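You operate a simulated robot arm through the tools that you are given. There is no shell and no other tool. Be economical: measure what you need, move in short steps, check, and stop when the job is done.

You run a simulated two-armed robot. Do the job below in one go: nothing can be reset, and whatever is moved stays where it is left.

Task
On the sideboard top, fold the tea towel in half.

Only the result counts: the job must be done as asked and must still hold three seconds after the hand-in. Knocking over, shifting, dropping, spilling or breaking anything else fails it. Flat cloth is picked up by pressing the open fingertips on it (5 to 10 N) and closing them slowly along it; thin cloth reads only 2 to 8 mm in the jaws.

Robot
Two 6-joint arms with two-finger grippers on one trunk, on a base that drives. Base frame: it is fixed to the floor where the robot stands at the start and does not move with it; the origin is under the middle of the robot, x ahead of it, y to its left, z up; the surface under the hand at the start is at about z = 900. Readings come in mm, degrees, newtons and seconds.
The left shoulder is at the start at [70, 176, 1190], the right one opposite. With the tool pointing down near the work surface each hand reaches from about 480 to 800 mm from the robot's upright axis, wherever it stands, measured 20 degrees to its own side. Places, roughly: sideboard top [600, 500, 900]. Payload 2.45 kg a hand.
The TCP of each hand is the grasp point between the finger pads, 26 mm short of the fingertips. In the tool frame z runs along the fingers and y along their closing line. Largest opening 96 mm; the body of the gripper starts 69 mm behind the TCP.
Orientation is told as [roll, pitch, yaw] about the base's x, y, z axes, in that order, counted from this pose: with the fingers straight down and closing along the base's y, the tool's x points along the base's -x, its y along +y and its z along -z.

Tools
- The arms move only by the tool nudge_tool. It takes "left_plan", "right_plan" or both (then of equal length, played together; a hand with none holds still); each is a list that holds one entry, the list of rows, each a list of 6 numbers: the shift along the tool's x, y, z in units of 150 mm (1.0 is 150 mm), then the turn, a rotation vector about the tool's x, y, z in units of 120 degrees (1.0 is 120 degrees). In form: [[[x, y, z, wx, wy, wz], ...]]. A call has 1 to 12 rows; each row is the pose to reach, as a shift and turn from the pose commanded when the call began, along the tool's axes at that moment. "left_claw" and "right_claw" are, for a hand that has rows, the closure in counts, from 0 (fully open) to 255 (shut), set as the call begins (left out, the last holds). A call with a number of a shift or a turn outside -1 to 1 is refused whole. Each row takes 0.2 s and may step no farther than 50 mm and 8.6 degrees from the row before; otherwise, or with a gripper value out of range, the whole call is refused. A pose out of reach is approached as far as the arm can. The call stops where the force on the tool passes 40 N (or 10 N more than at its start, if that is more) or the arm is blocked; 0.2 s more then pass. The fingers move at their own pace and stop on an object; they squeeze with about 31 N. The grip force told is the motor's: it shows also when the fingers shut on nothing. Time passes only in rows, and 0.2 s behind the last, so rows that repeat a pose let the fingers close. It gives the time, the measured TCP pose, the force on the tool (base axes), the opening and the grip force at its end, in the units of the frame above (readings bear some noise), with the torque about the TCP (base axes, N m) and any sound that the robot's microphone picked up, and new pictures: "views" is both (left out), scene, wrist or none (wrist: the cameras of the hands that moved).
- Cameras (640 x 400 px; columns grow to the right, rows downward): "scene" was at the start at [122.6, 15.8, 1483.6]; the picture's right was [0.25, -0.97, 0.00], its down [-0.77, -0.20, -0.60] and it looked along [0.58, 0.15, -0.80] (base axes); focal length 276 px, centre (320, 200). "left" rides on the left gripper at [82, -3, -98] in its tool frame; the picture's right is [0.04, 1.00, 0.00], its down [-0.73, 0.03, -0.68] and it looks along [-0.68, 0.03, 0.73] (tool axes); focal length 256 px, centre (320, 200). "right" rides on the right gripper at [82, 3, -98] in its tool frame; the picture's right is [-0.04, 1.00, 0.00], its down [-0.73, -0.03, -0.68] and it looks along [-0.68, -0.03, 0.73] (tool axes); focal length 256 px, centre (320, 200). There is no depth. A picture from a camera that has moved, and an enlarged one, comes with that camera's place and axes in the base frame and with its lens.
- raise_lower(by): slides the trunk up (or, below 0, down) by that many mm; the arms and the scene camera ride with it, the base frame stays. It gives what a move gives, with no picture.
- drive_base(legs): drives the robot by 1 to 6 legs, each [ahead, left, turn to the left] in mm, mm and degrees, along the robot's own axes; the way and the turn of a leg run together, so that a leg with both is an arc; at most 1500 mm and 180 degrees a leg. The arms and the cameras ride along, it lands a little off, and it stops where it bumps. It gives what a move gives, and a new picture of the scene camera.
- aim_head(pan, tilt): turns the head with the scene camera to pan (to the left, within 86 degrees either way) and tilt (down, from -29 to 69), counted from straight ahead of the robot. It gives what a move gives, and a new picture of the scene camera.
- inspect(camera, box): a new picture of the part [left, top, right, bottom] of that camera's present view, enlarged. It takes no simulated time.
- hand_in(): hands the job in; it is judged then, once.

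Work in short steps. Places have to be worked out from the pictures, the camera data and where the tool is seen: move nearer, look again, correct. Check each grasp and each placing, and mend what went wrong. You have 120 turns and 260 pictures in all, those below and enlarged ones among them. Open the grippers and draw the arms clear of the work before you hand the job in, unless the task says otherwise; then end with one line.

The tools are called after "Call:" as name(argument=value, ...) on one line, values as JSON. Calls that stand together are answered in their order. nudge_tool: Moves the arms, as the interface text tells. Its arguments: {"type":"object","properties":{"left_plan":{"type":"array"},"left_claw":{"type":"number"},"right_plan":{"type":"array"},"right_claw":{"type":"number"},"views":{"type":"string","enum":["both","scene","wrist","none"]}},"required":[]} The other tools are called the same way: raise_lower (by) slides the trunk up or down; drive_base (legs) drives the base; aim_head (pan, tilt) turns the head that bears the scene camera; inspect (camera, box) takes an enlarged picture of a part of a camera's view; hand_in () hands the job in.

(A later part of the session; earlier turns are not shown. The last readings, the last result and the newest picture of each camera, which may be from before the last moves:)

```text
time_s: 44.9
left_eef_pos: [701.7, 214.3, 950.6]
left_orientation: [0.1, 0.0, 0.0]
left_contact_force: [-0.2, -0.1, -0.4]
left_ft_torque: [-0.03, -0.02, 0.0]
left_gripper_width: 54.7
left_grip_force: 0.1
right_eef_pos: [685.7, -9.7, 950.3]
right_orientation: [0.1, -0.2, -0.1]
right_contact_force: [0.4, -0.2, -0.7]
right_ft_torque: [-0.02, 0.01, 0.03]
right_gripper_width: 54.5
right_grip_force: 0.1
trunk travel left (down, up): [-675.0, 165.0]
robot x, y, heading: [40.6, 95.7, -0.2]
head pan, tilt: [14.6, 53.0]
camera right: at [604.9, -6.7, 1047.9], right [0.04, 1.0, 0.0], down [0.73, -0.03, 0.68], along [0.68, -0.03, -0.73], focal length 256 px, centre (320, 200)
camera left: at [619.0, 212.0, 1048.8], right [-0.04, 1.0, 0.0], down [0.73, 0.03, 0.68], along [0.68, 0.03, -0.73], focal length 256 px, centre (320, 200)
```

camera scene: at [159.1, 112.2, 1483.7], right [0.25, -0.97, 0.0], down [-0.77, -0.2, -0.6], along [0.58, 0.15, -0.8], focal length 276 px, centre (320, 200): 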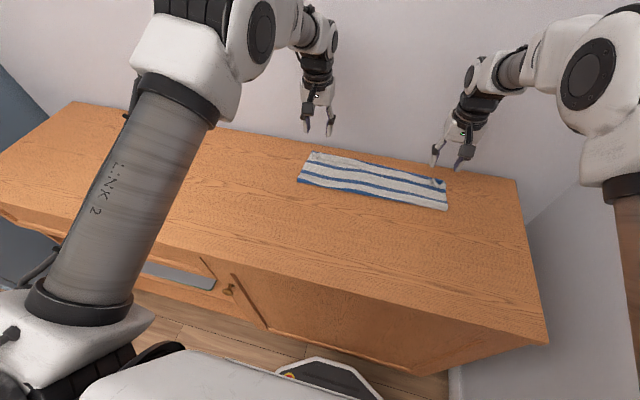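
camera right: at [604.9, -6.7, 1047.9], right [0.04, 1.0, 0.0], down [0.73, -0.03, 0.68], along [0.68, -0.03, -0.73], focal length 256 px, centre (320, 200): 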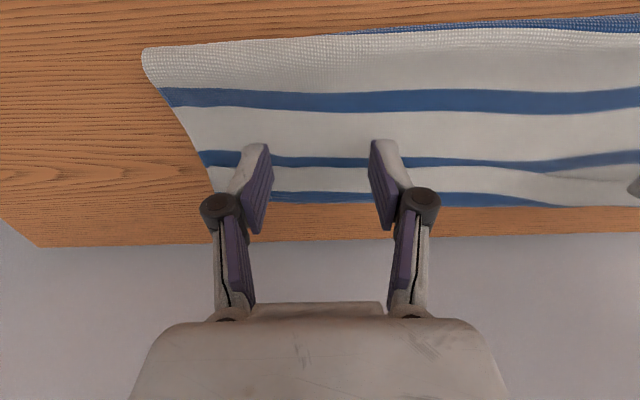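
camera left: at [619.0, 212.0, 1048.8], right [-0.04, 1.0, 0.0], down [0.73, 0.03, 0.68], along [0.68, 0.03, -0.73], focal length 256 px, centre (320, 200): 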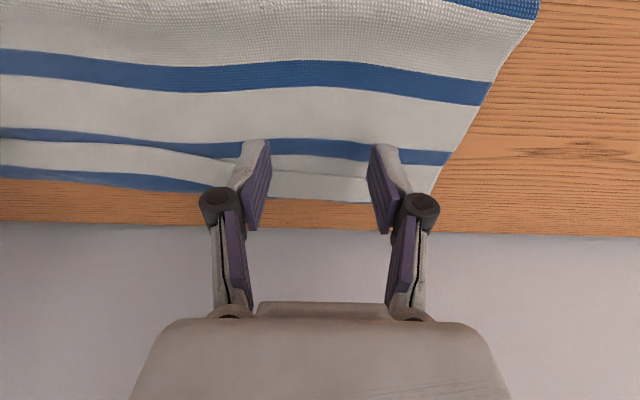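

The free edges are at left ≈727 and right ≈709, and my fingers' leading faces are at 714 and 698. I lower the tips to just above the body layer.

Call:
nudge_tool(left_plan=[[[0.02, 0, 0.07, 0, 0, 0], [0.02, 0, 0.135, 0, 0, 0], [0.02, 0, 0.135, 0, 0, 0]]], right_plan=[[[0.01, 0, 0.07, 0, 0, 0], [0.01, 0, 0.135, 0, 0, 0], [0.01, 0, 0.135, 0, 0, 0]]], views="none")

```text
time_s: 45.7
left_eef_pos: [699.0, 215.8, 929.0]
left_orientation: [0.2, 0.0, 0.0]
left_contact_force: [0.4, -0.3, 0.2]
left_ft_torque: [-0.05, 0.02, 0.0]
left_gripper_width: 54.5
left_grip_force: 0.2
right_eef_pos: [685.1, -9.5, 928.4]
right_orientation: [0.1, -0.2, 0.0]
right_contact_force: [0.0, 0.6, -0.4]
right_ft_torque: [0.03, -0.03, 0.01]
right_gripper_width: 54.5
right_grip_force: 0.0
trunk travel left (down, up): [-675.0, 165.0]
robot x, y, heading: [36.8, 101.6, 0.2]
head pan, tilt: [14.6, 53.0]
```

There is no contact yet with tips at about 903, which is just right. I push +x by 25 mm slowly and look.

Call:
nudge_tool(left_plan=[[[-0.04, 0, 0.004, 0, 0, 0], [-0.08, 0, 0.004, 0, 0, 0], [-0.12, 0, 0.004, 0, 0, 0], [-0.167, 0, 0.002, 0, 0, 0], [-0.167, 0, 0.002, 0, 0, 0]]], right_plan=[[[-0.04, 0, 0.0, 0, 0, 0], [-0.08, 0, 0.0, 0, 0, 0], [-0.12, 0, 0.0, 0, 0, 0], [-0.167, 0, 0, 0, 0, 0], [-0.167, 0, 0, 0, 0, 0]]], views="wrist")

```text
time_s: 46.9
left_eef_pos: [723.0, 216.0, 929.2]
left_orientation: [0.2, 0.1, -0.1]
left_contact_force: [0.1, 0.7, -0.4]
left_ft_torque: [-0.02, -0.03, -0.01]
left_gripper_width: 54.7
left_grip_force: 0.1
right_eef_pos: [709.8, -10.3, 930.1]
right_orientation: [0.2, -0.2, -0.1]
right_contact_force: [-0.6, 0.1, 0.0]
right_ft_torque: [0.01, -0.01, -0.02]
right_gripper_width: 54.3
right_grip_force: 0.1
trunk travel left (down, up): [-675.0, 165.0]
robot x, y, heading: [33.5, 97.2, 0.4]
head pan, tilt: [14.6, 53.0]
camera right: at [628.5, -6.5, 1027.6], right [0.04, 1.0, 0.0], down [0.73, -0.03, 0.68], along [0.68, -0.03, -0.73], focal length 256 px, centre (320, 200)
camera left: at [640.4, 211.9, 1026.9], right [-0.04, 1.0, 0.0], down [0.73, 0.03, 0.68], along [0.68, 0.03, -0.73], focal length 256 px, centre (320, 200)
```

right: 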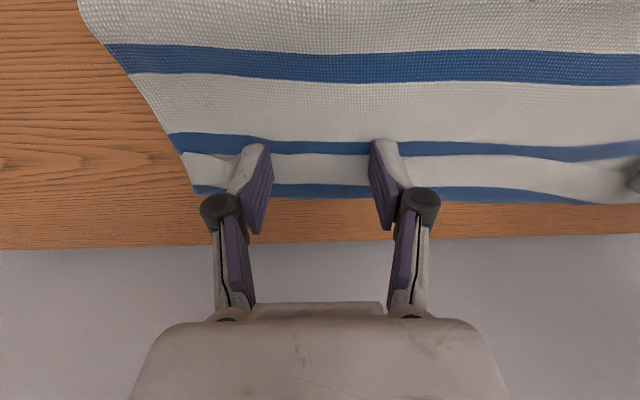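
left: 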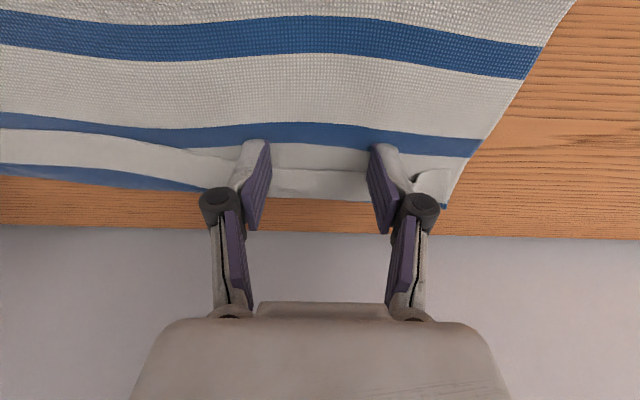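

I enlarge the right wrist view to see whether the fingertips caught the edge or slid over it.

Call:
inspect(camera="right", box=[160, 110, 480, 240])

Call:
inspect(camera="left", box=[160, 110, 480, 240])

```text
2.00 times, centred on (320, 175) of right
camera zoom: at [628.5, -6.5, 1027.6], right [0.04, 1.0, 0.0], down [0.73, -0.03, 0.68], along [0.68, -0.03, -0.73], focal length 512 px, centre (320, 250)
```

zoom: 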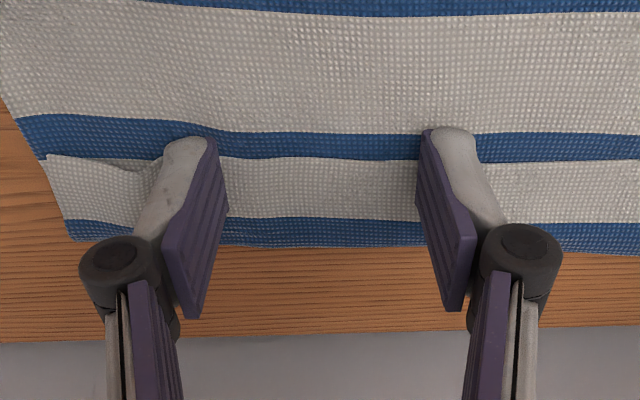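

```text
2.00 times, centred on (320, 175) of left
camera zoom: at [640.4, 211.9, 1026.9], right [-0.04, 1.0, 0.0], down [0.73, 0.03, 0.68], along [0.68, 0.03, -0.73], focal length 512 px, centre (320, 250)
```

zoom: 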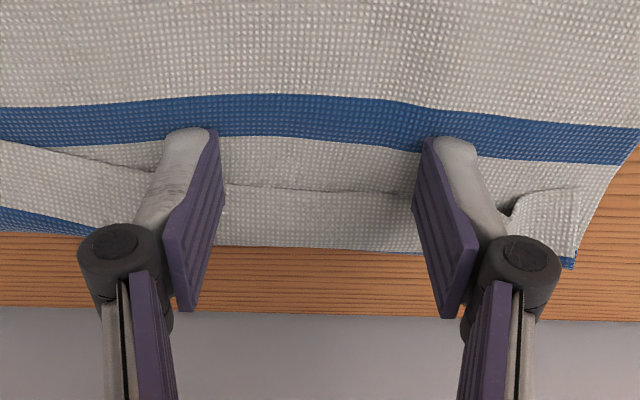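

The tips passed over the hem, which lies too flat to catch. New plan: pinch the layer(s) about 25 mm behind the hem, lift so the flap hangs and the hem drops open, then lay it down while moving back. I position the hands at left (702,255) and right (682,-45).

Call:
nudge_tool(left_plan=[[[0, 0, -0.1, 0, 0, 0], [0.07, 0.13, -0.15, 0, 0, 0], [0.14, 0.26, -0.12, 0, 0, 0], [0.14, 0.26, -0.04, 0, 0, 0], [0.14, 0.26, -0.02, 0, 0, 0], [0.14, 0.26, -0.02, 0, 0, 0]]], right_plan=[[[0, 0, -0.1, 0, 0, 0], [0.1, -0.12, -0.15, 0, 0, 0], [0.187, -0.233, -0.12, 0, 0, 0], [0.187, -0.233, -0.04, 0, 0, 0], [0.187, -0.233, -0.01, 0, 0, 0], [0.187, -0.233, -0.01, 0, 0, 0]]], left_claw=170, right_claw=170, views="wrist")

```text
time_s: 48.3
left_eef_pos: [700.2, 253.9, 931.5]
left_orientation: [0.2, 0.0, 0.0]
left_contact_force: [-0.6, 0.5, -0.6]
left_ft_torque: [0.02, -0.01, -0.01]
left_gripper_width: 32.1
left_grip_force: 0.1
right_eef_pos: [680.1, -46.2, 930.2]
right_orientation: [0.0, -0.2, -0.1]
right_contact_force: [0.3, -0.4, 0.6]
right_ft_torque: [0.0, 0.03, -0.05]
right_gripper_width: 32.0
right_grip_force: 0.1
trunk travel left (down, up): [-675.0, 165.0]
robot x, y, heading: [39.9, 102.3, 0.2]
head pan, tilt: [14.6, 53.0]
camera right: at [599.5, -41.3, 1028.4], right [0.04, 1.0, 0.0], down [0.73, -0.03, 0.68], along [0.68, -0.03, -0.73], focal length 256 px, centre (320, 200)
camera left: at [618.2, 250.6, 1030.3], right [-0.04, 1.0, 0.0], down [0.73, 0.03, 0.68], along [0.68, 0.03, -0.73], focal length 256 px, centre (320, 200)
```

right: 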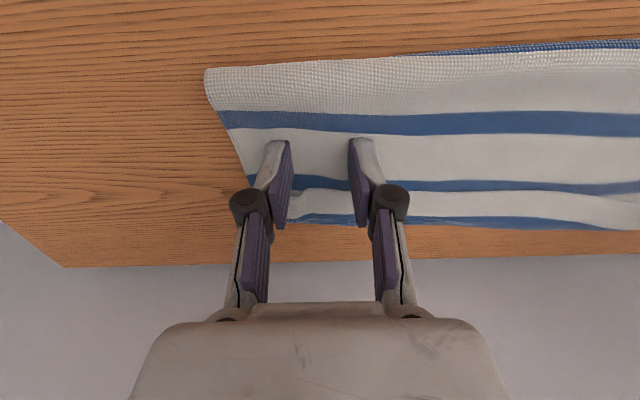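
left: 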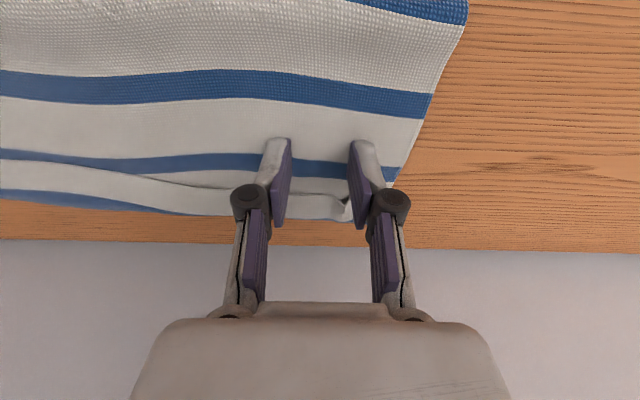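

I lower to light contact.

Call:
nudge_tool(left_plan=[[[0, 0, 0.012, 0, 0, 0], [0, 0, 0.02, 0, 0, 0], [0, 0, 0.02, 0, 0, 0]]], right_plan=[[[0, 0, 0.008, 0, 0, 0], [0, 0, 0.015, 0, 0, 0], [0, 0, 0.015, 0, 0, 0]]], views="none")

Call:
nudge_tool(left_plan=[[[0, 0, 0.003, 0, 0, 0], [0, 0, 0.006, 0, 0, 0]]], right_plan=[[[0, 0, 0.003, 0, 0, 0], [0, 0, 0.006, 0, 0, 0]]], views="none")

```text
time_s: 49.1
left_eef_pos: [701.5, 253.6, 928.7]
left_orientation: [0.1, 0.0, -0.1]
left_contact_force: [0.4, 0.5, 1.3]
left_ft_torque: [0.01, -0.02, -0.03]
left_gripper_width: 32.2
left_grip_force: 0.1
right_eef_pos: [680.7, -44.5, 929.0]
right_orientation: [0.2, -0.2, -0.1]
right_contact_force: [-0.3, 0.2, 2.7]
right_ft_torque: [-0.02, 0.01, 0.0]
right_gripper_width: 32.3
right_grip_force: 0.3
trunk travel left (down, up): [-675.0, 165.0]
robot x, y, heading: [34.6, 100.0, -0.2]
head pan, tilt: [14.6, 53.0]
```

```text
time_s: 49.7
left_eef_pos: [701.4, 254.1, 928.3]
left_orientation: [0.1, 0.0, -0.1]
left_contact_force: [-0.3, 0.2, 0.0]
left_ft_torque: [0.02, 0.04, 0.01]
left_gripper_width: 32.0
left_grip_force: 0.1
right_eef_pos: [680.0, -45.1, 928.1]
right_orientation: [0.1, -0.2, -0.1]
right_contact_force: [-0.3, -1.5, 8.0]
right_ft_torque: [-0.11, 0.01, -0.02]
right_gripper_width: 32.4
right_grip_force: 0.5
trunk travel left (down, up): [-675.0, 165.0]
robot x, y, heading: [36.9, 95.0, 0.0]
head pan, tilt: [14.6, 53.0]
```

The right is at 8 N, so I ease it 0.5 mm and lower the left about 1 mm, then begin closing.

Call:
nudge_tool(left_plan=[[[0, 0, 0.004, 0, 0, 0], [0, 0, 0.007, 0, 0, 0]]], right_plan=[[[0, 0, -0.002, 0, 0, 0], [0, 0, -0.003, 0, 0, 0]]], views="none")

Call:
nudge_tool(left_plan=[[[0, 0, 0, 0, 0, 0]]], right_plan=[[[0, 0, 0, 0, 0, 0]]], left_claw=190, right_claw=190, views="none")

Call:
nudge_tool(left_plan=[[[0, 0, 0, 0, 0, 0]]], right_plan=[[[0, 0, 0, 0, 0, 0]]], left_claw=208, right_claw=208, views="wrist")

```text
time_s: 50.3
left_eef_pos: [702.4, 254.7, 929.4]
left_orientation: [0.2, 0.0, 0.0]
left_contact_force: [0.0, -1.2, 3.2]
left_ft_torque: [-0.04, 0.03, -0.03]
left_gripper_width: 31.8
left_grip_force: 0.3
right_eef_pos: [680.1, -44.0, 927.3]
right_orientation: [0.1, -0.2, -0.1]
right_contact_force: [1.2, 0.5, 4.9]
right_ft_torque: [-0.04, 0.0, 0.0]
right_gripper_width: 32.5
right_grip_force: 0.1
trunk travel left (down, up): [-675.0, 165.0]
robot x, y, heading: [38.2, 97.2, -0.0]
head pan, tilt: [14.6, 53.0]
```

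```text
time_s: 50.7
left_eef_pos: [701.6, 254.7, 928.2]
left_orientation: [0.1, 0.0, 0.0]
left_contact_force: [0.5, -1.1, 4.1]
left_ft_torque: [0.0, 0.01, 0.03]
left_gripper_width: 24.5
left_grip_force: 0.1
right_eef_pos: [681.0, -44.9, 927.2]
right_orientation: [0.0, -0.1, -0.1]
right_contact_force: [0.7, 0.7, 5.6]
right_ft_torque: [-0.05, 0.04, 0.01]
right_gripper_width: 24.3
right_grip_force: 0.0
trunk travel left (down, up): [-675.0, 165.0]
robot x, y, heading: [34.4, 96.9, 0.1]
head pan, tilt: [14.6, 53.0]
```

```text
time_s: 51.1
left_eef_pos: [702.0, 255.1, 927.9]
left_orientation: [0.1, -0.2, 0.0]
left_contact_force: [-0.1, -0.1, 4.0]
left_ft_torque: [-0.05, 0.0, -0.05]
left_gripper_width: 17.1
left_grip_force: 0.0
right_eef_pos: [680.6, -44.7, 928.0]
right_orientation: [0.1, -0.2, -0.1]
right_contact_force: [0.5, 1.4, 4.4]
right_ft_torque: [0.02, -0.04, 0.02]
right_gripper_width: 17.6
right_grip_force: 0.0
trunk travel left (down, up): [-675.0, 165.0]
robot x, y, heading: [36.9, 98.6, 0.1]
head pan, tilt: [14.6, 53.0]
camera right: at [599.3, -41.2, 1026.1], right [0.04, 1.0, 0.0], down [0.73, -0.03, 0.68], along [0.68, -0.03, -0.73], focal length 256 px, centre (320, 200)
camera left: at [618.7, 251.4, 1026.4], right [-0.04, 1.0, 0.0], down [0.73, 0.03, 0.68], along [0.68, 0.03, -0.73], focal length 256 px, centre (320, 200)
```

right: 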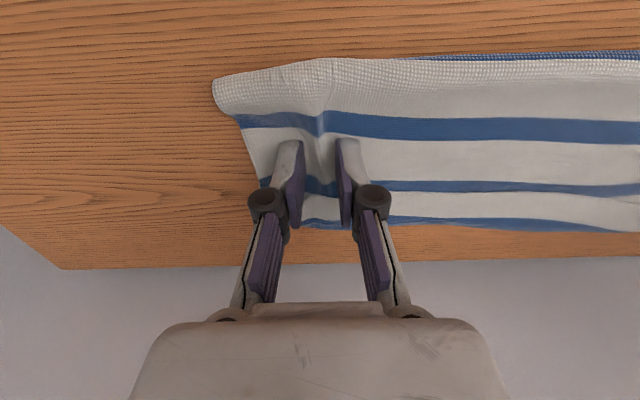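
left: 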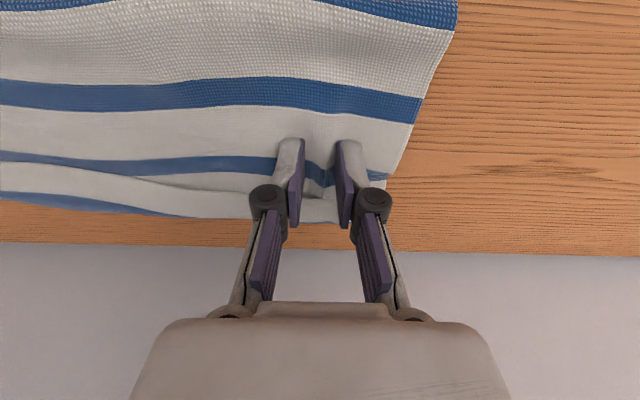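

Both are gathering pleats. I continue closing, shut, and test-lift 25 mm.

Call:
nudge_tool(left_plan=[[[0, 0, 0, 0, 0, 0]]], right_plan=[[[0, 0, 0, 0, 0, 0]]], left_claw=228, right_claw=228, views="none")

Call:
nudge_tool(left_plan=[[[0, 0, 0, 0, 0, 0], [0, 0, 0, 0, 0, 0], [0, 0, -0.05, 0, 0, 0], [0, 0, -0.11, 0, 0, 0], [0, 0, -0.17, 0, 0, 0], [0, 0, -0.17, 0, 0, 0]]], right_plan=[[[0, 0, 0, 0, 0, 0], [0, 0, 0, 0, 0, 0], [0, 0, -0.05, 0, 0, 0], [0, 0, -0.11, 0, 0, 0], [0, 0, -0.17, 0, 0, 0], [0, 0, -0.17, 0, 0, 0]]], left_claw=255, right_claw=255)

```text
time_s: 51.5
left_eef_pos: [701.6, 253.6, 928.1]
left_orientation: [0.1, 0.0, -0.1]
left_contact_force: [0.3, -0.1, 3.1]
left_ft_torque: [-0.01, -0.01, 0.01]
left_gripper_width: 9.8
left_grip_force: 0.1
right_eef_pos: [679.9, -45.1, 928.3]
right_orientation: [0.1, -0.2, -0.1]
right_contact_force: [-0.4, 0.1, 2.2]
right_ft_torque: [0.0, 0.05, 0.03]
right_gripper_width: 9.7
right_grip_force: 0.0
trunk travel left (down, up): [-675.0, 165.0]
robot x, y, heading: [36.0, 96.3, 0.2]
head pan, tilt: [14.6, 53.0]
```

```text
time_s: 52.9
left_eef_pos: [703.4, 254.9, 952.7]
left_orientation: [0.2, 0.0, 0.0]
left_contact_force: [0.0, -6.6, -0.7]
left_ft_torque: [-0.16, 0.03, -0.02]
left_gripper_width: 2.0
left_grip_force: 28.9
right_eef_pos: [680.6, -45.0, 952.5]
right_orientation: [0.2, -0.1, -0.2]
right_contact_force: [-0.3, 6.7, -0.4]
right_ft_torque: [0.17, 0.02, 0.06]
right_gripper_width: 3.4
right_grip_force: 31.3
trunk travel left (down, up): [-675.0, 165.0]
robot x, y, heading: [38.8, 95.5, 0.2]
head pan, tilt: [14.6, 53.0]
camera scene: at [160.0, 113.4, 1483.6], right [0.25, -0.97, 0.0], down [-0.77, -0.2, -0.6], along [0.58, 0.15, -0.8], focal length 276 px, centre (320, 200)
camera right: at [600.8, -41.2, 1050.8], right [0.04, 1.0, 0.0], down [0.73, -0.03, 0.68], along [0.68, -0.03, -0.73], focal length 256 px, centre (320, 200)
camera left: at [620.5, 251.9, 1051.0], right [-0.04, 1.0, 0.0], down [0.73, 0.03, 0.68], along [0.68, 0.03, -0.73], focal length 256 px, centre (320, 200)
```

scene: 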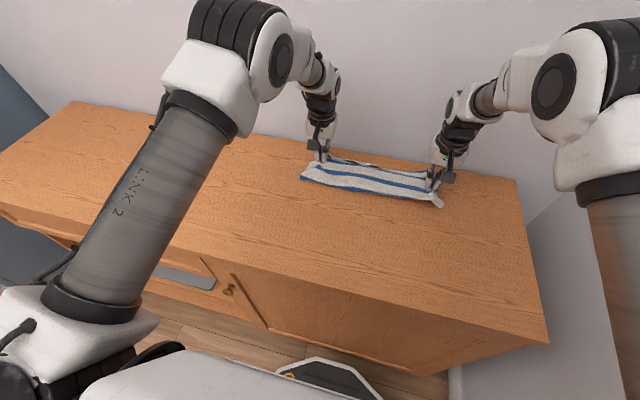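
right: 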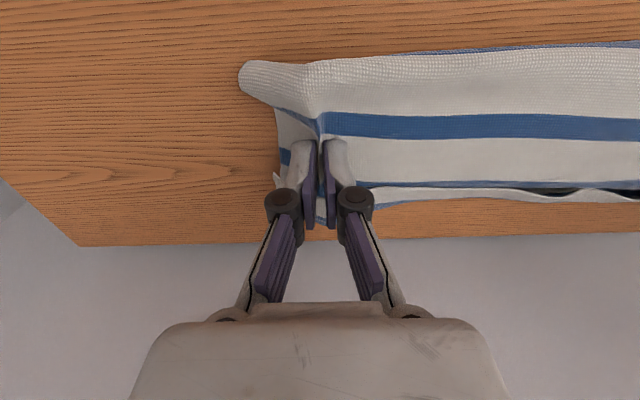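
left: 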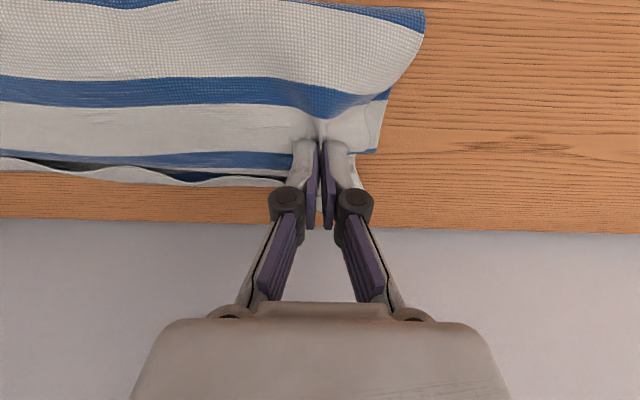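

Only the top layer is held, the lower one stays down, and the hem is already standing up. I lift higher while moving toward the robot so the flap hangs free.

Call:
nudge_tool(left_plan=[[[0.05, -0.02, -0.09, 0, 0, 0], [0.12, -0.03, -0.18, 0, 0, 0], [0.2, -0.03, -0.27, 0, 0, 0], [0.29, -0.03, -0.35, 0, 0, 0], [0.38, -0.03, -0.42, 0, 0, 0], [0.47, -0.03, -0.47, 0, 0, 0], [0.56, -0.03, -0.5, 0, 0, 0], [0.56, -0.03, -0.5, 0, 0, 0]]], right_plan=[[[0.05, 0.02, -0.09, 0, 0, 0], [0.12, 0.03, -0.18, 0, 0, 0], [0.19, 0.03, -0.27, 0, 0, 0], [0.26, 0.03, -0.35, 0, 0, 0], [0.32, 0.03, -0.42, 0, 0, 0], [0.38, 0.03, -0.47, 0, 0, 0], [0.43, 0.03, -0.5, 0, 0, 0], [0.43, 0.03, -0.5, 0, 0, 0]]])

```text
time_s: 54.7
left_eef_pos: [618.4, 249.3, 1028.5]
left_orientation: [0.2, 0.1, -0.1]
left_contact_force: [0.0, -1.5, -0.3]
left_ft_torque: [0.0, 0.03, 0.02]
left_gripper_width: 0.0
left_grip_force: 28.3
right_eef_pos: [618.3, -40.8, 1027.9]
right_orientation: [0.2, -0.1, -0.2]
right_contact_force: [0.4, 0.0, -1.3]
right_ft_torque: [0.01, 0.01, 0.0]
right_gripper_width: 3.7
right_grip_force: 29.0
trunk travel left (down, up): [-675.0, 165.0]
robot x, y, heading: [38.4, 94.1, 0.1]
head pan, tilt: [14.6, 53.0]
camera scene: at [160.4, 113.4, 1483.5], right [0.25, -0.97, 0.0], down [-0.77, -0.2, -0.6], along [0.58, 0.15, -0.8], focal length 276 px, centre (320, 200)
camera right: at [536.8, -37.0, 1126.3], right [0.04, 1.0, 0.0], down [0.73, -0.03, 0.68], along [0.68, -0.03, -0.73], focal length 256 px, centre (320, 200)
camera left: at [536.3, 246.1, 1125.9], right [-0.04, 1.0, 0.0], down [0.73, 0.03, 0.68], along [0.68, 0.03, -0.73], focal length 256 px, centre (320, 200)
```

scene: 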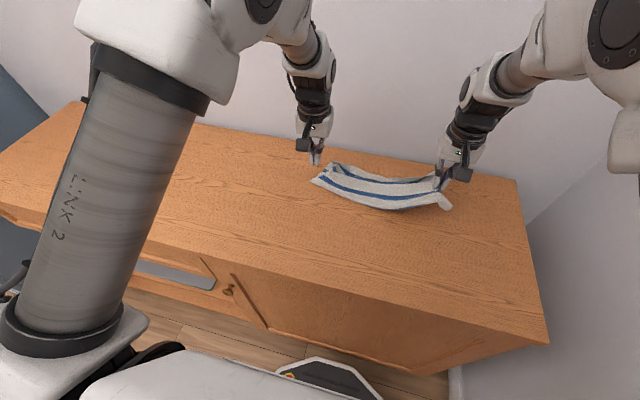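
right: 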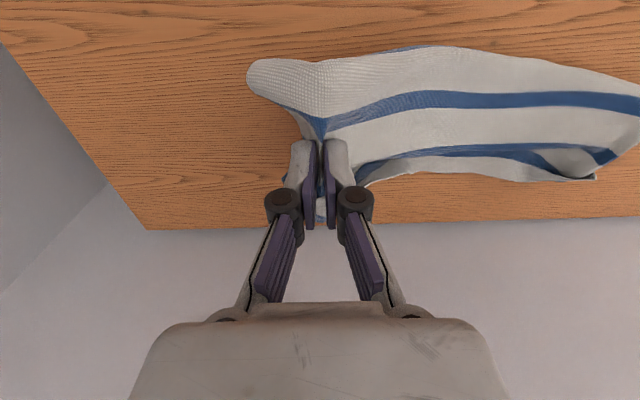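
left: 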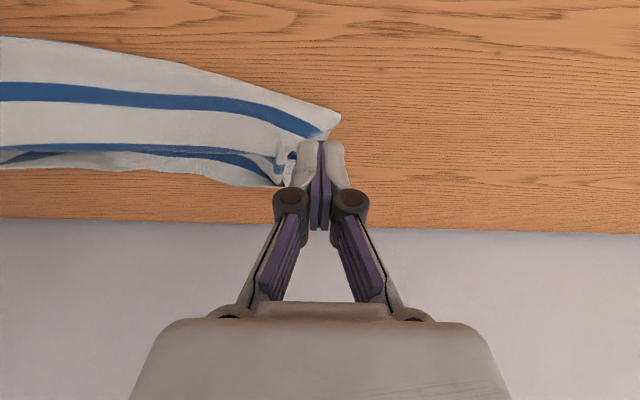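

The left grip slipped off, while the right still holds. I enlarge the scene to see how the cloth lies.

Call:
inspect(camera="scene", box=[290, 130, 480, 235])

Call:
inspect(camera="left", box=[0, 20, 360, 245])

```text
3.37 times, centred on (385, 182) of scene
camera zoom: at [160.4, 113.4, 1483.5], right [0.25, -0.97, 0.0], down [-0.77, -0.2, -0.6], along [0.58, 0.15, -0.8], focal length 929 px, centre (101, 259)
```

zoom: 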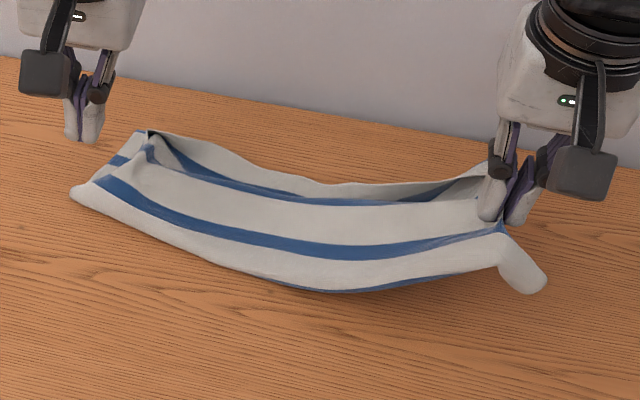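

```text
1.78 times, centred on (180, 132) of left
camera zoom: at [536.3, 246.1, 1125.9], right [-0.04, 1.0, 0.0], down [0.73, 0.03, 0.68], along [0.68, 0.03, -0.73], focal length 455 px, centre (569, 320)
```

zoom: 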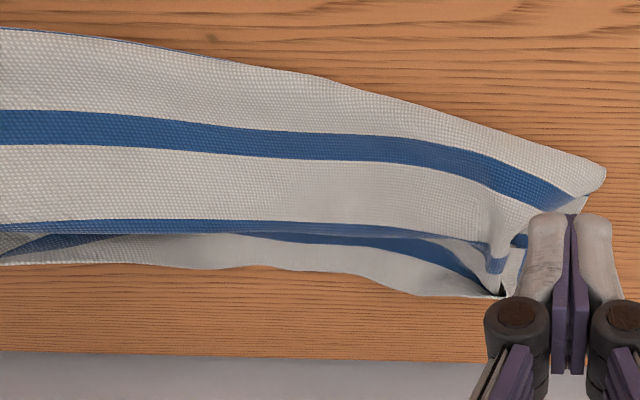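

The hem has dropped open on the held part, but the left end slid inward. I will unfold the towel flat again and redo the fold with a better grip, about 45 mm inside the edge so the hem hangs free. First the left hand regrasps the standing pleat near (672,212), starting from just above it.

Call:
nudge_tool(left_plan=[[[-0.12, -0.08, 0.05, 0, 0, 0], [-0.24, -0.16, 0.15, 0, 0, 0], [-0.34, -0.24, 0.28, 0, 0, 0], [-0.34, -0.24, 0.4, 0, 0, 0], [-0.34, -0.24, 0.4, 0, 0, 0]]], left_claw=140)

```text
time_s: 55.9
left_eef_pos: [669.7, 213.4, 967.5]
left_orientation: [0.2, 0.0, -0.1]
left_contact_force: [0.3, 0.4, 0.4]
left_ft_torque: [0.03, 0.02, -0.01]
left_gripper_width: 43.2
left_grip_force: 0.1
right_eef_pos: [616.6, -40.4, 1028.5]
right_orientation: [0.1, -0.2, -0.2]
right_contact_force: [0.8, -1.1, -0.2]
right_ft_torque: [0.02, -0.02, 0.0]
right_gripper_width: 3.2
right_grip_force: 30.0
trunk travel left (down, up): [-675.0, 165.0]
robot x, y, heading: [37.4, 95.9, -0.1]
head pan, tilt: [14.6, 53.0]
camera scene: at [159.4, 113.4, 1483.6], right [0.25, -0.97, 0.0], down [-0.77, -0.2, -0.6], along [0.58, 0.15, -0.8], focal length 276 px, centre (320, 200)
camera left: at [586.6, 210.4, 1065.8], right [-0.04, 1.0, 0.0], down [0.73, 0.03, 0.68], along [0.68, 0.03, -0.73], focal length 256 px, centre (320, 200)
```

scene: 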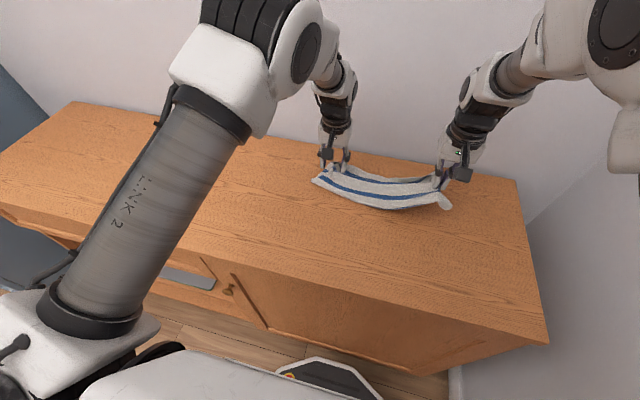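
left: 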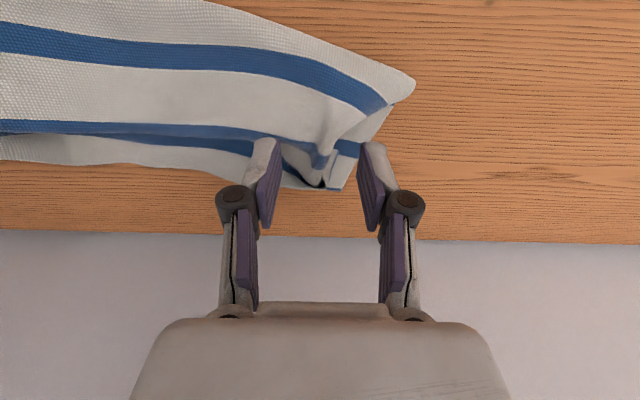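

The pleat lies between the fingers at about (682,215). I shift 8 mm forward, lower to just above the table and close.

Call:
nudge_tool(left_plan=[[[-0.05, 0, 0.1, 0, 0, 0], [-0.05, 0, 0.2, 0, 0, 0], [-0.05, 0, 0.235, 0, 0, 0], [-0.05, 0, 0.235, 0, 0, 0]]], views="none")

Call:
nudge_tool(left_plan=[[[0, 0, 0, 0, 0, 0], [0, 0, 0, 0, 0, 0], [0, 0, -0.1, 0, 0, 0], [0, 0, -0.2, 0, 0, 0], [0, 0, -0.2, 0, 0, 0]]], left_claw=255, views="both")

```text
time_s: 56.9
left_eef_pos: [676.4, 212.9, 931.5]
left_orientation: [0.1, 0.0, -0.1]
left_contact_force: [-0.4, 0.6, 0.3]
left_ft_torque: [-0.02, 0.0, 0.01]
left_gripper_width: 43.3
left_grip_force: 0.1
right_eef_pos: [618.0, -40.3, 1028.5]
right_orientation: [0.1, -0.1, -0.1]
right_contact_force: [0.0, 0.5, -0.1]
right_ft_torque: [-0.03, 0.01, 0.0]
right_gripper_width: 3.5
right_grip_force: 31.6
trunk travel left (down, up): [-675.0, 165.0]
robot x, y, heading: [39.3, 97.6, 0.2]
head pan, tilt: [14.6, 53.0]
```

```text
time_s: 58.1
left_eef_pos: [676.3, 212.7, 962.0]
left_orientation: [0.2, 0.0, 0.0]
left_contact_force: [0.0, 2.1, 1.9]
left_ft_torque: [0.09, -0.01, 0.04]
left_gripper_width: 1.5
left_grip_force: 29.8
right_eef_pos: [617.1, -40.6, 1028.5]
right_orientation: [0.1, -0.2, -0.1]
right_contact_force: [-0.5, 0.3, -0.9]
right_ft_torque: [0.03, -0.04, -0.01]
right_gripper_width: 3.5
right_grip_force: 31.7
trunk travel left (down, up): [-675.0, 165.0]
robot x, y, heading: [32.3, 100.0, -0.2]
head pan, tilt: [14.6, 53.0]
camera scene: at [159.9, 113.6, 1483.6], right [0.25, -0.97, 0.0], down [-0.77, -0.2, -0.6], along [0.58, 0.15, -0.8], focal length 276 px, centre (320, 200)
camera left: at [594.1, 209.1, 1060.9], right [-0.04, 1.0, 0.0], down [0.73, 0.03, 0.68], along [0.68, 0.03, -0.73], focal length 256 px, centre (320, 200)
```

scene: 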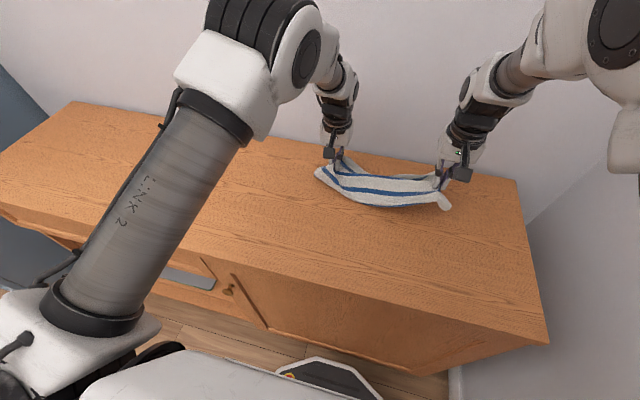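
left: 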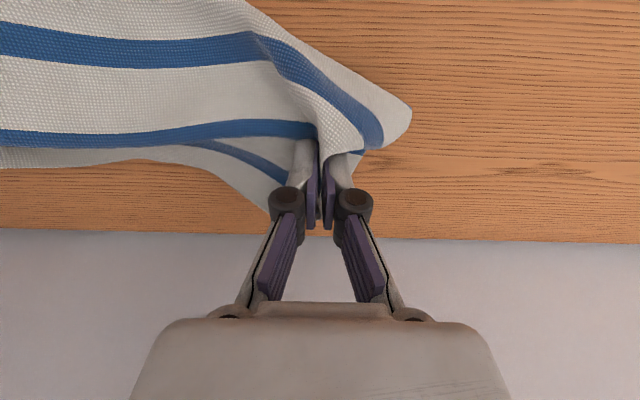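

Both hands hold the top layer. I lift the left to match the right and spread the hands to straighten the cloth, then look.

Call:
nudge_tool(left_plan=[[[0.06, 0.03, -0.09, 0, 0, 0], [0.12, 0.06, -0.18, 0, 0, 0], [0.18, 0.1, -0.27, 0, 0, 0], [0.25, 0.14, -0.36, 0, 0, 0], [0.32, 0.18, -0.43, 0, 0, 0], [0.32, 0.18, -0.43, 0, 0, 0]]], right_plan=[[[0, 0, 0, 0, 0, 0], [0, -0.01, 0, 0, 0, 0], [0, -0.02, 0, 0, 0, 0], [0, -0.03, 0, 0, 0, 0], [0, -0.04, 0, 0, 0, 0], [0, -0.04, 0, 0, 0, 0]]])

Call:
inspect(camera="scene", box=[290, 130, 480, 235])

```text
time_s: 59.5
left_eef_pos: [629.3, 238.5, 1027.0]
left_orientation: [0.1, 0.0, -0.1]
left_contact_force: [0.9, -0.3, 3.3]
left_ft_torque: [0.15, -0.07, 0.04]
left_gripper_width: 1.2
left_grip_force: 27.0
right_eef_pos: [616.6, -46.4, 1028.3]
right_orientation: [0.0, -0.3, -0.2]
right_contact_force: [0.1, 3.0, -0.2]
right_ft_torque: [0.09, -0.01, 0.05]
right_gripper_width: 3.2
right_grip_force: 30.8
trunk travel left (down, up): [-675.0, 165.0]
robot x, y, heading: [39.4, 99.5, 0.2]
head pan, tilt: [14.6, 53.0]
camera scene: at [159.9, 113.4, 1483.6], right [0.25, -0.97, 0.0], down [-0.77, -0.2, -0.6], along [0.58, 0.15, -0.8], focal length 276 px, centre (320, 200)
camera right: at [536.2, -42.9, 1126.0], right [0.04, 1.0, 0.0], down [0.73, -0.03, 0.68], along [0.68, -0.03, -0.73], focal length 256 px, centre (320, 200)
camera left: at [545.9, 236.4, 1125.1], right [-0.04, 1.0, 0.0], down [0.73, 0.03, 0.68], along [0.68, 0.03, -0.73], focal length 256 px, centre (320, 200)
```

scene: 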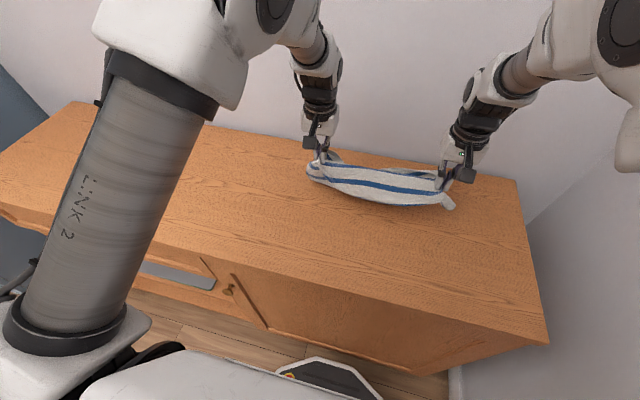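
right: 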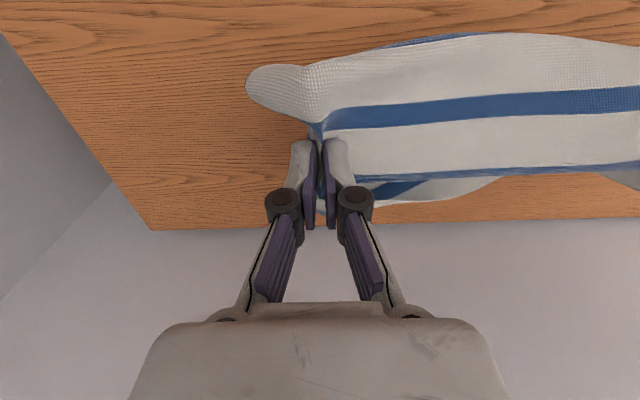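
left: 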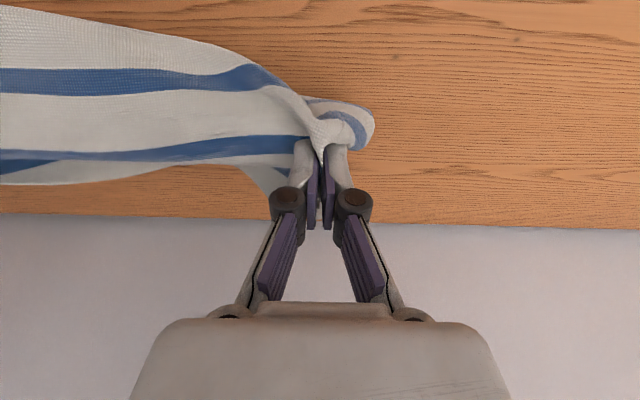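

```text
3.37 times, centred on (385, 182) of scene
camera zoom: at [159.9, 113.4, 1483.6], right [0.25, -0.97, 0.0], down [-0.77, -0.2, -0.6], along [0.58, 0.15, -0.8], focal length 929 px, centre (101, 259)
```

zoom: 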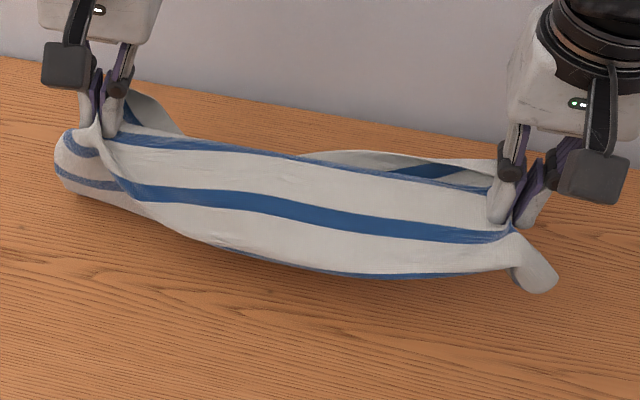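

The cloth is lifted with the hem hanging behind. I carry both hands forward at this height until the hanging hem is over the lower layer's far edge (≈730-745), then look.

Call:
nudge_tool(left_plan=[[[-0.07, 0.01, 0, 0, 0, 0], [-0.15, 0.02, 0, 0, 0, 0], [-0.23, 0.03, 0, 0, 0, 0], [-0.31, 0.04, 0, 0, 0, 0], [-0.39, 0.05, 0, 0, 0, 0], [-0.47, 0.05, 0, 0, 0, 0], [-0.55, 0.05, 0, 0, 0, 0], [-0.59, 0.05, 0, 0, 0, 0], [-0.59, 0.05, 0, 0, 0, 0]]], right_plan=[[[-0.09, 0, 0, 0, 0, 0], [-0.18, 0, 0, 0, 0, 0], [-0.27, 0, 0, 0, 0, 0], [-0.36, 0, 0, 0, 0, 0], [-0.45, 0, 0, 0, 0, 0], [-0.55, 0, 0, 0, 0, 0], [-0.65, 0, 0, 0, 0, 0], [-0.73, 0, 0, 0, 0, 0], [-0.73, 0, 0, 0, 0, 0]]])

Call:
inspect(camera="scene", box=[290, 120, 480, 225])

```text
time_s: 61.5
left_eef_pos: [717.4, 247.8, 1027.2]
left_orientation: [0.1, 0.0, 0.1]
left_contact_force: [1.5, -11.8, -0.2]
left_ft_torque: [-0.37, -0.01, 0.09]
left_gripper_width: 3.6
left_grip_force: 34.0
right_eef_pos: [726.6, -47.1, 1028.2]
right_orientation: [0.3, -0.2, -0.1]
right_contact_force: [-1.1, 13.9, -0.5]
right_ft_torque: [0.38, 0.03, 0.18]
right_gripper_width: 3.5
right_grip_force: 31.1
trunk travel left (down, up): [-675.0, 165.0]
robot x, y, heading: [34.1, 94.7, 0.1]
head pan, tilt: [14.6, 53.0]
camera scene: at [159.1, 113.4, 1483.7], right [0.25, -0.97, 0.0], down [-0.77, -0.2, -0.6], along [0.58, 0.15, -0.8], focal length 276 px, centre (320, 200)
camera right: at [645.6, -43.9, 1126.6], right [0.04, 1.0, 0.0], down [0.73, -0.03, 0.68], along [0.68, -0.03, -0.73], focal length 256 px, centre (320, 200)
camera left: at [634.7, 244.4, 1125.4], right [-0.04, 1.0, 0.0], down [0.73, 0.03, 0.68], along [0.68, 0.03, -0.73], focal length 256 px, centre (320, 200)
```

scene: 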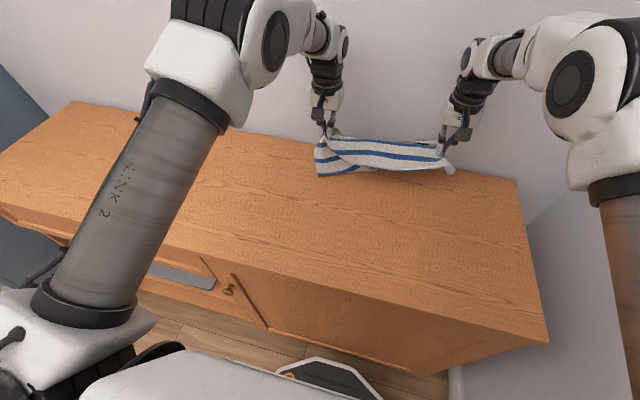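
right: 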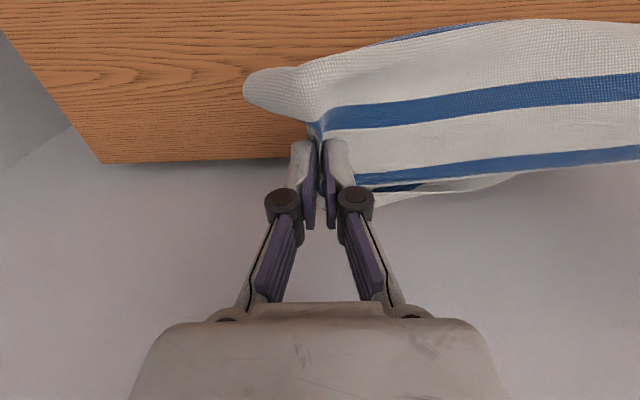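
left: 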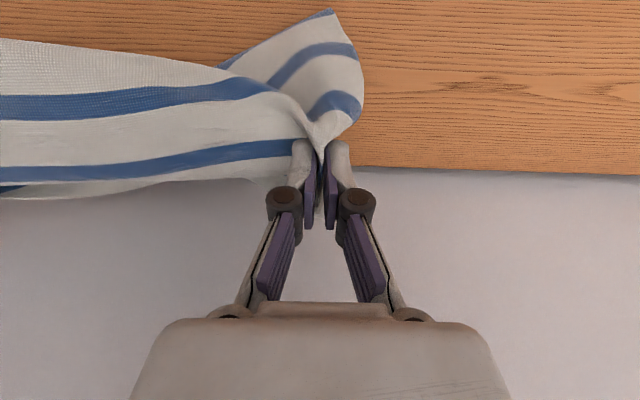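

```text
3.37 times, centred on (385, 172) of scene
camera zoom: at [159.1, 113.4, 1483.7], right [0.25, -0.97, 0.0], down [-0.77, -0.2, -0.6], along [0.58, 0.15, -0.8], focal length 929 px, centre (101, 293)
```

zoom: 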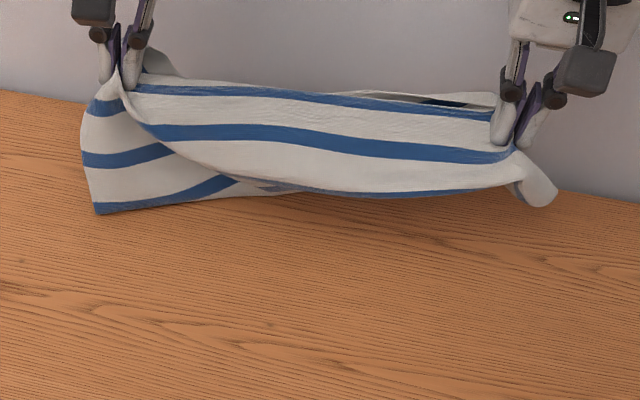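

The hands have in fact picked up both layers, so the towel hangs from the grips under 12-14 N of stretch. I set it down gently while moving toward the robot, easing the stretch, so its edges trail toward the wall where I can take the corners again.

Call:
nudge_tool(left_plan=[[[0.0, -0.03, 0.03, 0, 0, 0], [0.06, -0.05, 0.08, 0, 0, 0], [0.12, -0.06, 0.13, 0, 0, 0], [0.2, -0.06, 0.18, 0, 0, 0], [0.28, -0.06, 0.23, 0, 0, 0], [0.36, -0.06, 0.28, 0, 0, 0], [0.44, -0.06, 0.33, 0, 0, 0], [0.52, -0.06, 0.38, 0, 0, 0], [0.6, -0.06, 0.43, 0, 0, 0], [0.68, -0.06, 0.48, 0, 0, 0], [0.74, -0.06, 0.54, 0, 0, 0], [0.78, -0.06, 0.59, 0, 0, 0]]], right_plan=[[[0.0, 0.03, 0.03, 0, 0, 0], [0.06, 0.05, 0.08, 0, 0, 0], [0.12, 0.06, 0.13, 0, 0, 0], [0.2, 0.06, 0.18, 0, 0, 0], [0.28, 0.06, 0.23, 0, 0, 0], [0.36, 0.06, 0.28, 0, 0, 0], [0.44, 0.06, 0.33, 0, 0, 0], [0.52, 0.06, 0.38, 0, 0, 0], [0.6, 0.06, 0.43, 0, 0, 0], [0.68, 0.06, 0.48, 0, 0, 0], [0.74, 0.06, 0.54, 0, 0, 0], [0.78, 0.06, 0.59, 0, 0, 0]]])

Call:
inspect(camera="scene", box=[290, 120, 480, 225])

```text
time_s: 64.1
left_eef_pos: [600.7, 238.3, 937.6]
left_orientation: [0.1, 0.1, 0.0]
left_contact_force: [0.4, -0.2, 2.4]
left_ft_torque: [0.0, 0.0, 0.03]
left_gripper_width: 1.5
left_grip_force: 30.9
right_eef_pos: [608.6, -37.5, 940.0]
right_orientation: [0.1, -0.2, 0.0]
right_contact_force: [-0.3, 0.3, 0.0]
right_ft_torque: [0.02, -0.04, -0.01]
right_gripper_width: 3.7
right_grip_force: 31.1
trunk travel left (down, up): [-675.0, 165.0]
robot x, y, heading: [36.8, 100.6, 0.1]
head pan, tilt: [14.6, 53.0]
camera scene: at [159.4, 113.5, 1483.6], right [0.25, -0.97, 0.0], down [-0.77, -0.2, -0.6], along [0.58, 0.15, -0.8], focal length 276 px, centre (320, 200)
camera right: at [527.9, -33.6, 1037.3], right [0.04, 1.0, 0.0], down [0.73, -0.03, 0.68], along [0.68, -0.03, -0.73], focal length 256 px, centre (320, 200)
camera left: at [517.5, 236.1, 1036.9], right [-0.04, 1.0, 0.0], down [0.73, 0.03, 0.68], along [0.68, 0.03, -0.73], focal length 256 px, centre (320, 200)
```

scene: 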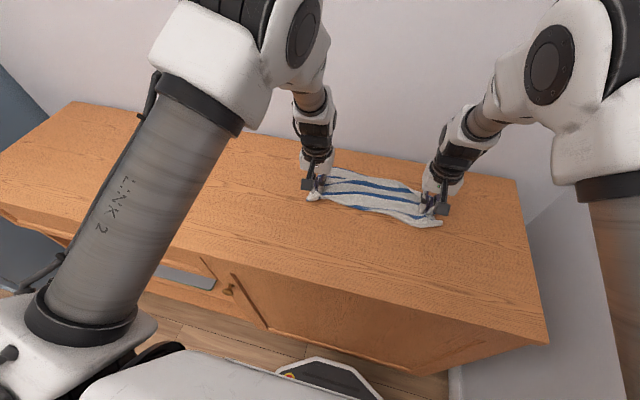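
right: 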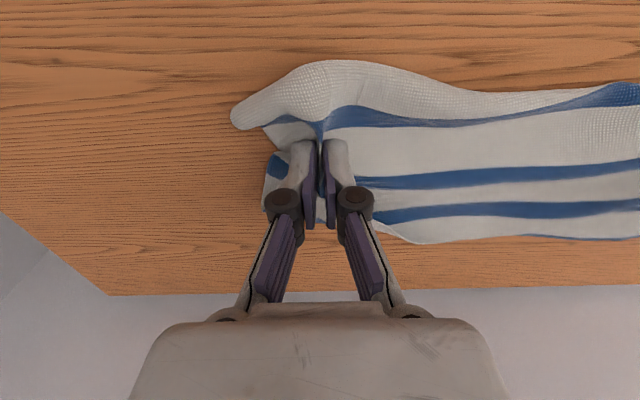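
left: 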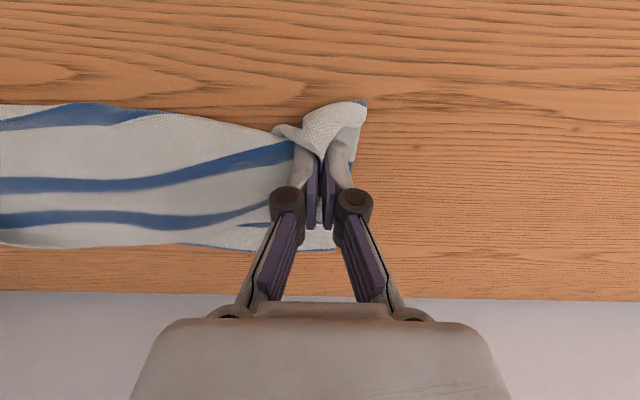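

```text
3.37 times, centred on (385, 172) of scene
camera zoom: at [159.4, 113.5, 1483.6], right [0.25, -0.97, 0.0], down [-0.77, -0.2, -0.6], along [0.58, 0.15, -0.8], focal length 929 px, centre (101, 293)
```

zoom: 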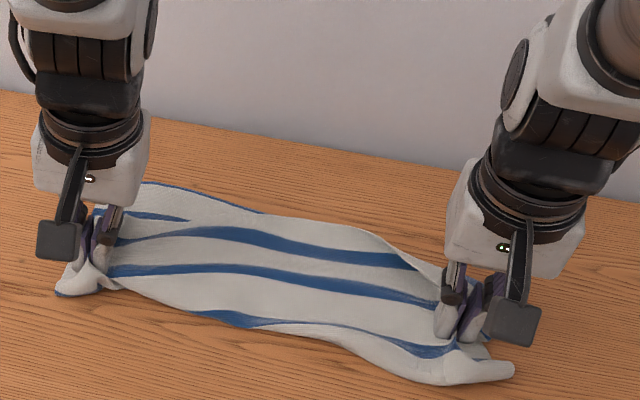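

This laid down very well. The depth is ≈125 mm (x≈570-697), the middle stripe is at the fold, and the hem now lies open at the far edge. I lower the last millimetres and open the fingers.

Call:
nudge_tool(left_plan=[[[0.01, 0, 0.025, 0, 0, 0], [0.02, 0, 0.04, 0, 0, 0], [0.02, 0, 0.04, 0, 0, 0]]], right_plan=[[[0.01, 0, 0.03, 0, 0, 0], [0.02, 0, 0.055, 0, 0, 0], [0.02, 0, 0.055, 0, 0, 0]]], views="none")

Call:
nudge_tool(left_plan=[[[0, 0, 0, 0, 0, 0], [0, 0, 0, 0, 0, 0], [0, 0, -0.1, 0, 0, 0], [0, 0, -0.3, 0, 0, 0], [0, 0.1, -0.55, 0, 0, 0], [0, 0.4, -0.8, 0, 0, 0], [0, 0.4, -0.8, 0, 0, 0]]], right_plan=[[[0, 0, 0, 0, 0, 0], [0, 0, 0, 0, 0, 0], [0, 0, -0.1, 0, 0, 0], [0, 0, -0.3, 0, 0, 0], [0, -0.1, -0.55, 0, 0, 0], [-0.1, -0.35, -0.8, 0, 0, 0], [-0.1, -0.35, -0.8, 0, 0, 0]]], left_claw=190, right_claw=190)

Call:
inspect(camera="scene", box=[290, 150, 480, 255])

```text
time_s: 64.9
left_eef_pos: [598.5, 238.7, 934.3]
left_orientation: [0.1, 0.0, -0.2]
left_contact_force: [0.4, -0.2, -0.4]
left_ft_torque: [0.01, 0.04, -0.01]
left_gripper_width: 5.2
left_grip_force: 32.7
right_eef_pos: [605.3, -37.3, 931.4]
right_orientation: [0.1, -0.2, -0.1]
right_contact_force: [0.0, 0.5, 1.3]
right_ft_torque: [-0.01, -0.01, 0.0]
right_gripper_width: 3.7
right_grip_force: 30.8
trunk travel left (down, up): [-675.0, 165.0]
robot x, y, heading: [33.4, 93.7, 0.3]
head pan, tilt: [14.6, 53.0]
```

```text
refused: row 6 steps farther than a row can; nothing moved
```

```text
3.37 times, centred on (385, 202) of scene
camera zoom: at [159.2, 113.6, 1483.7], right [0.25, -0.97, 0.0], down [-0.77, -0.2, -0.6], along [0.58, 0.15, -0.8], focal length 929 px, centre (101, 192)
```

zoom: 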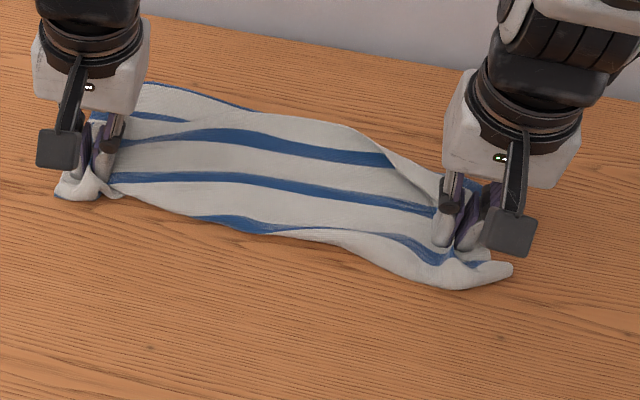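

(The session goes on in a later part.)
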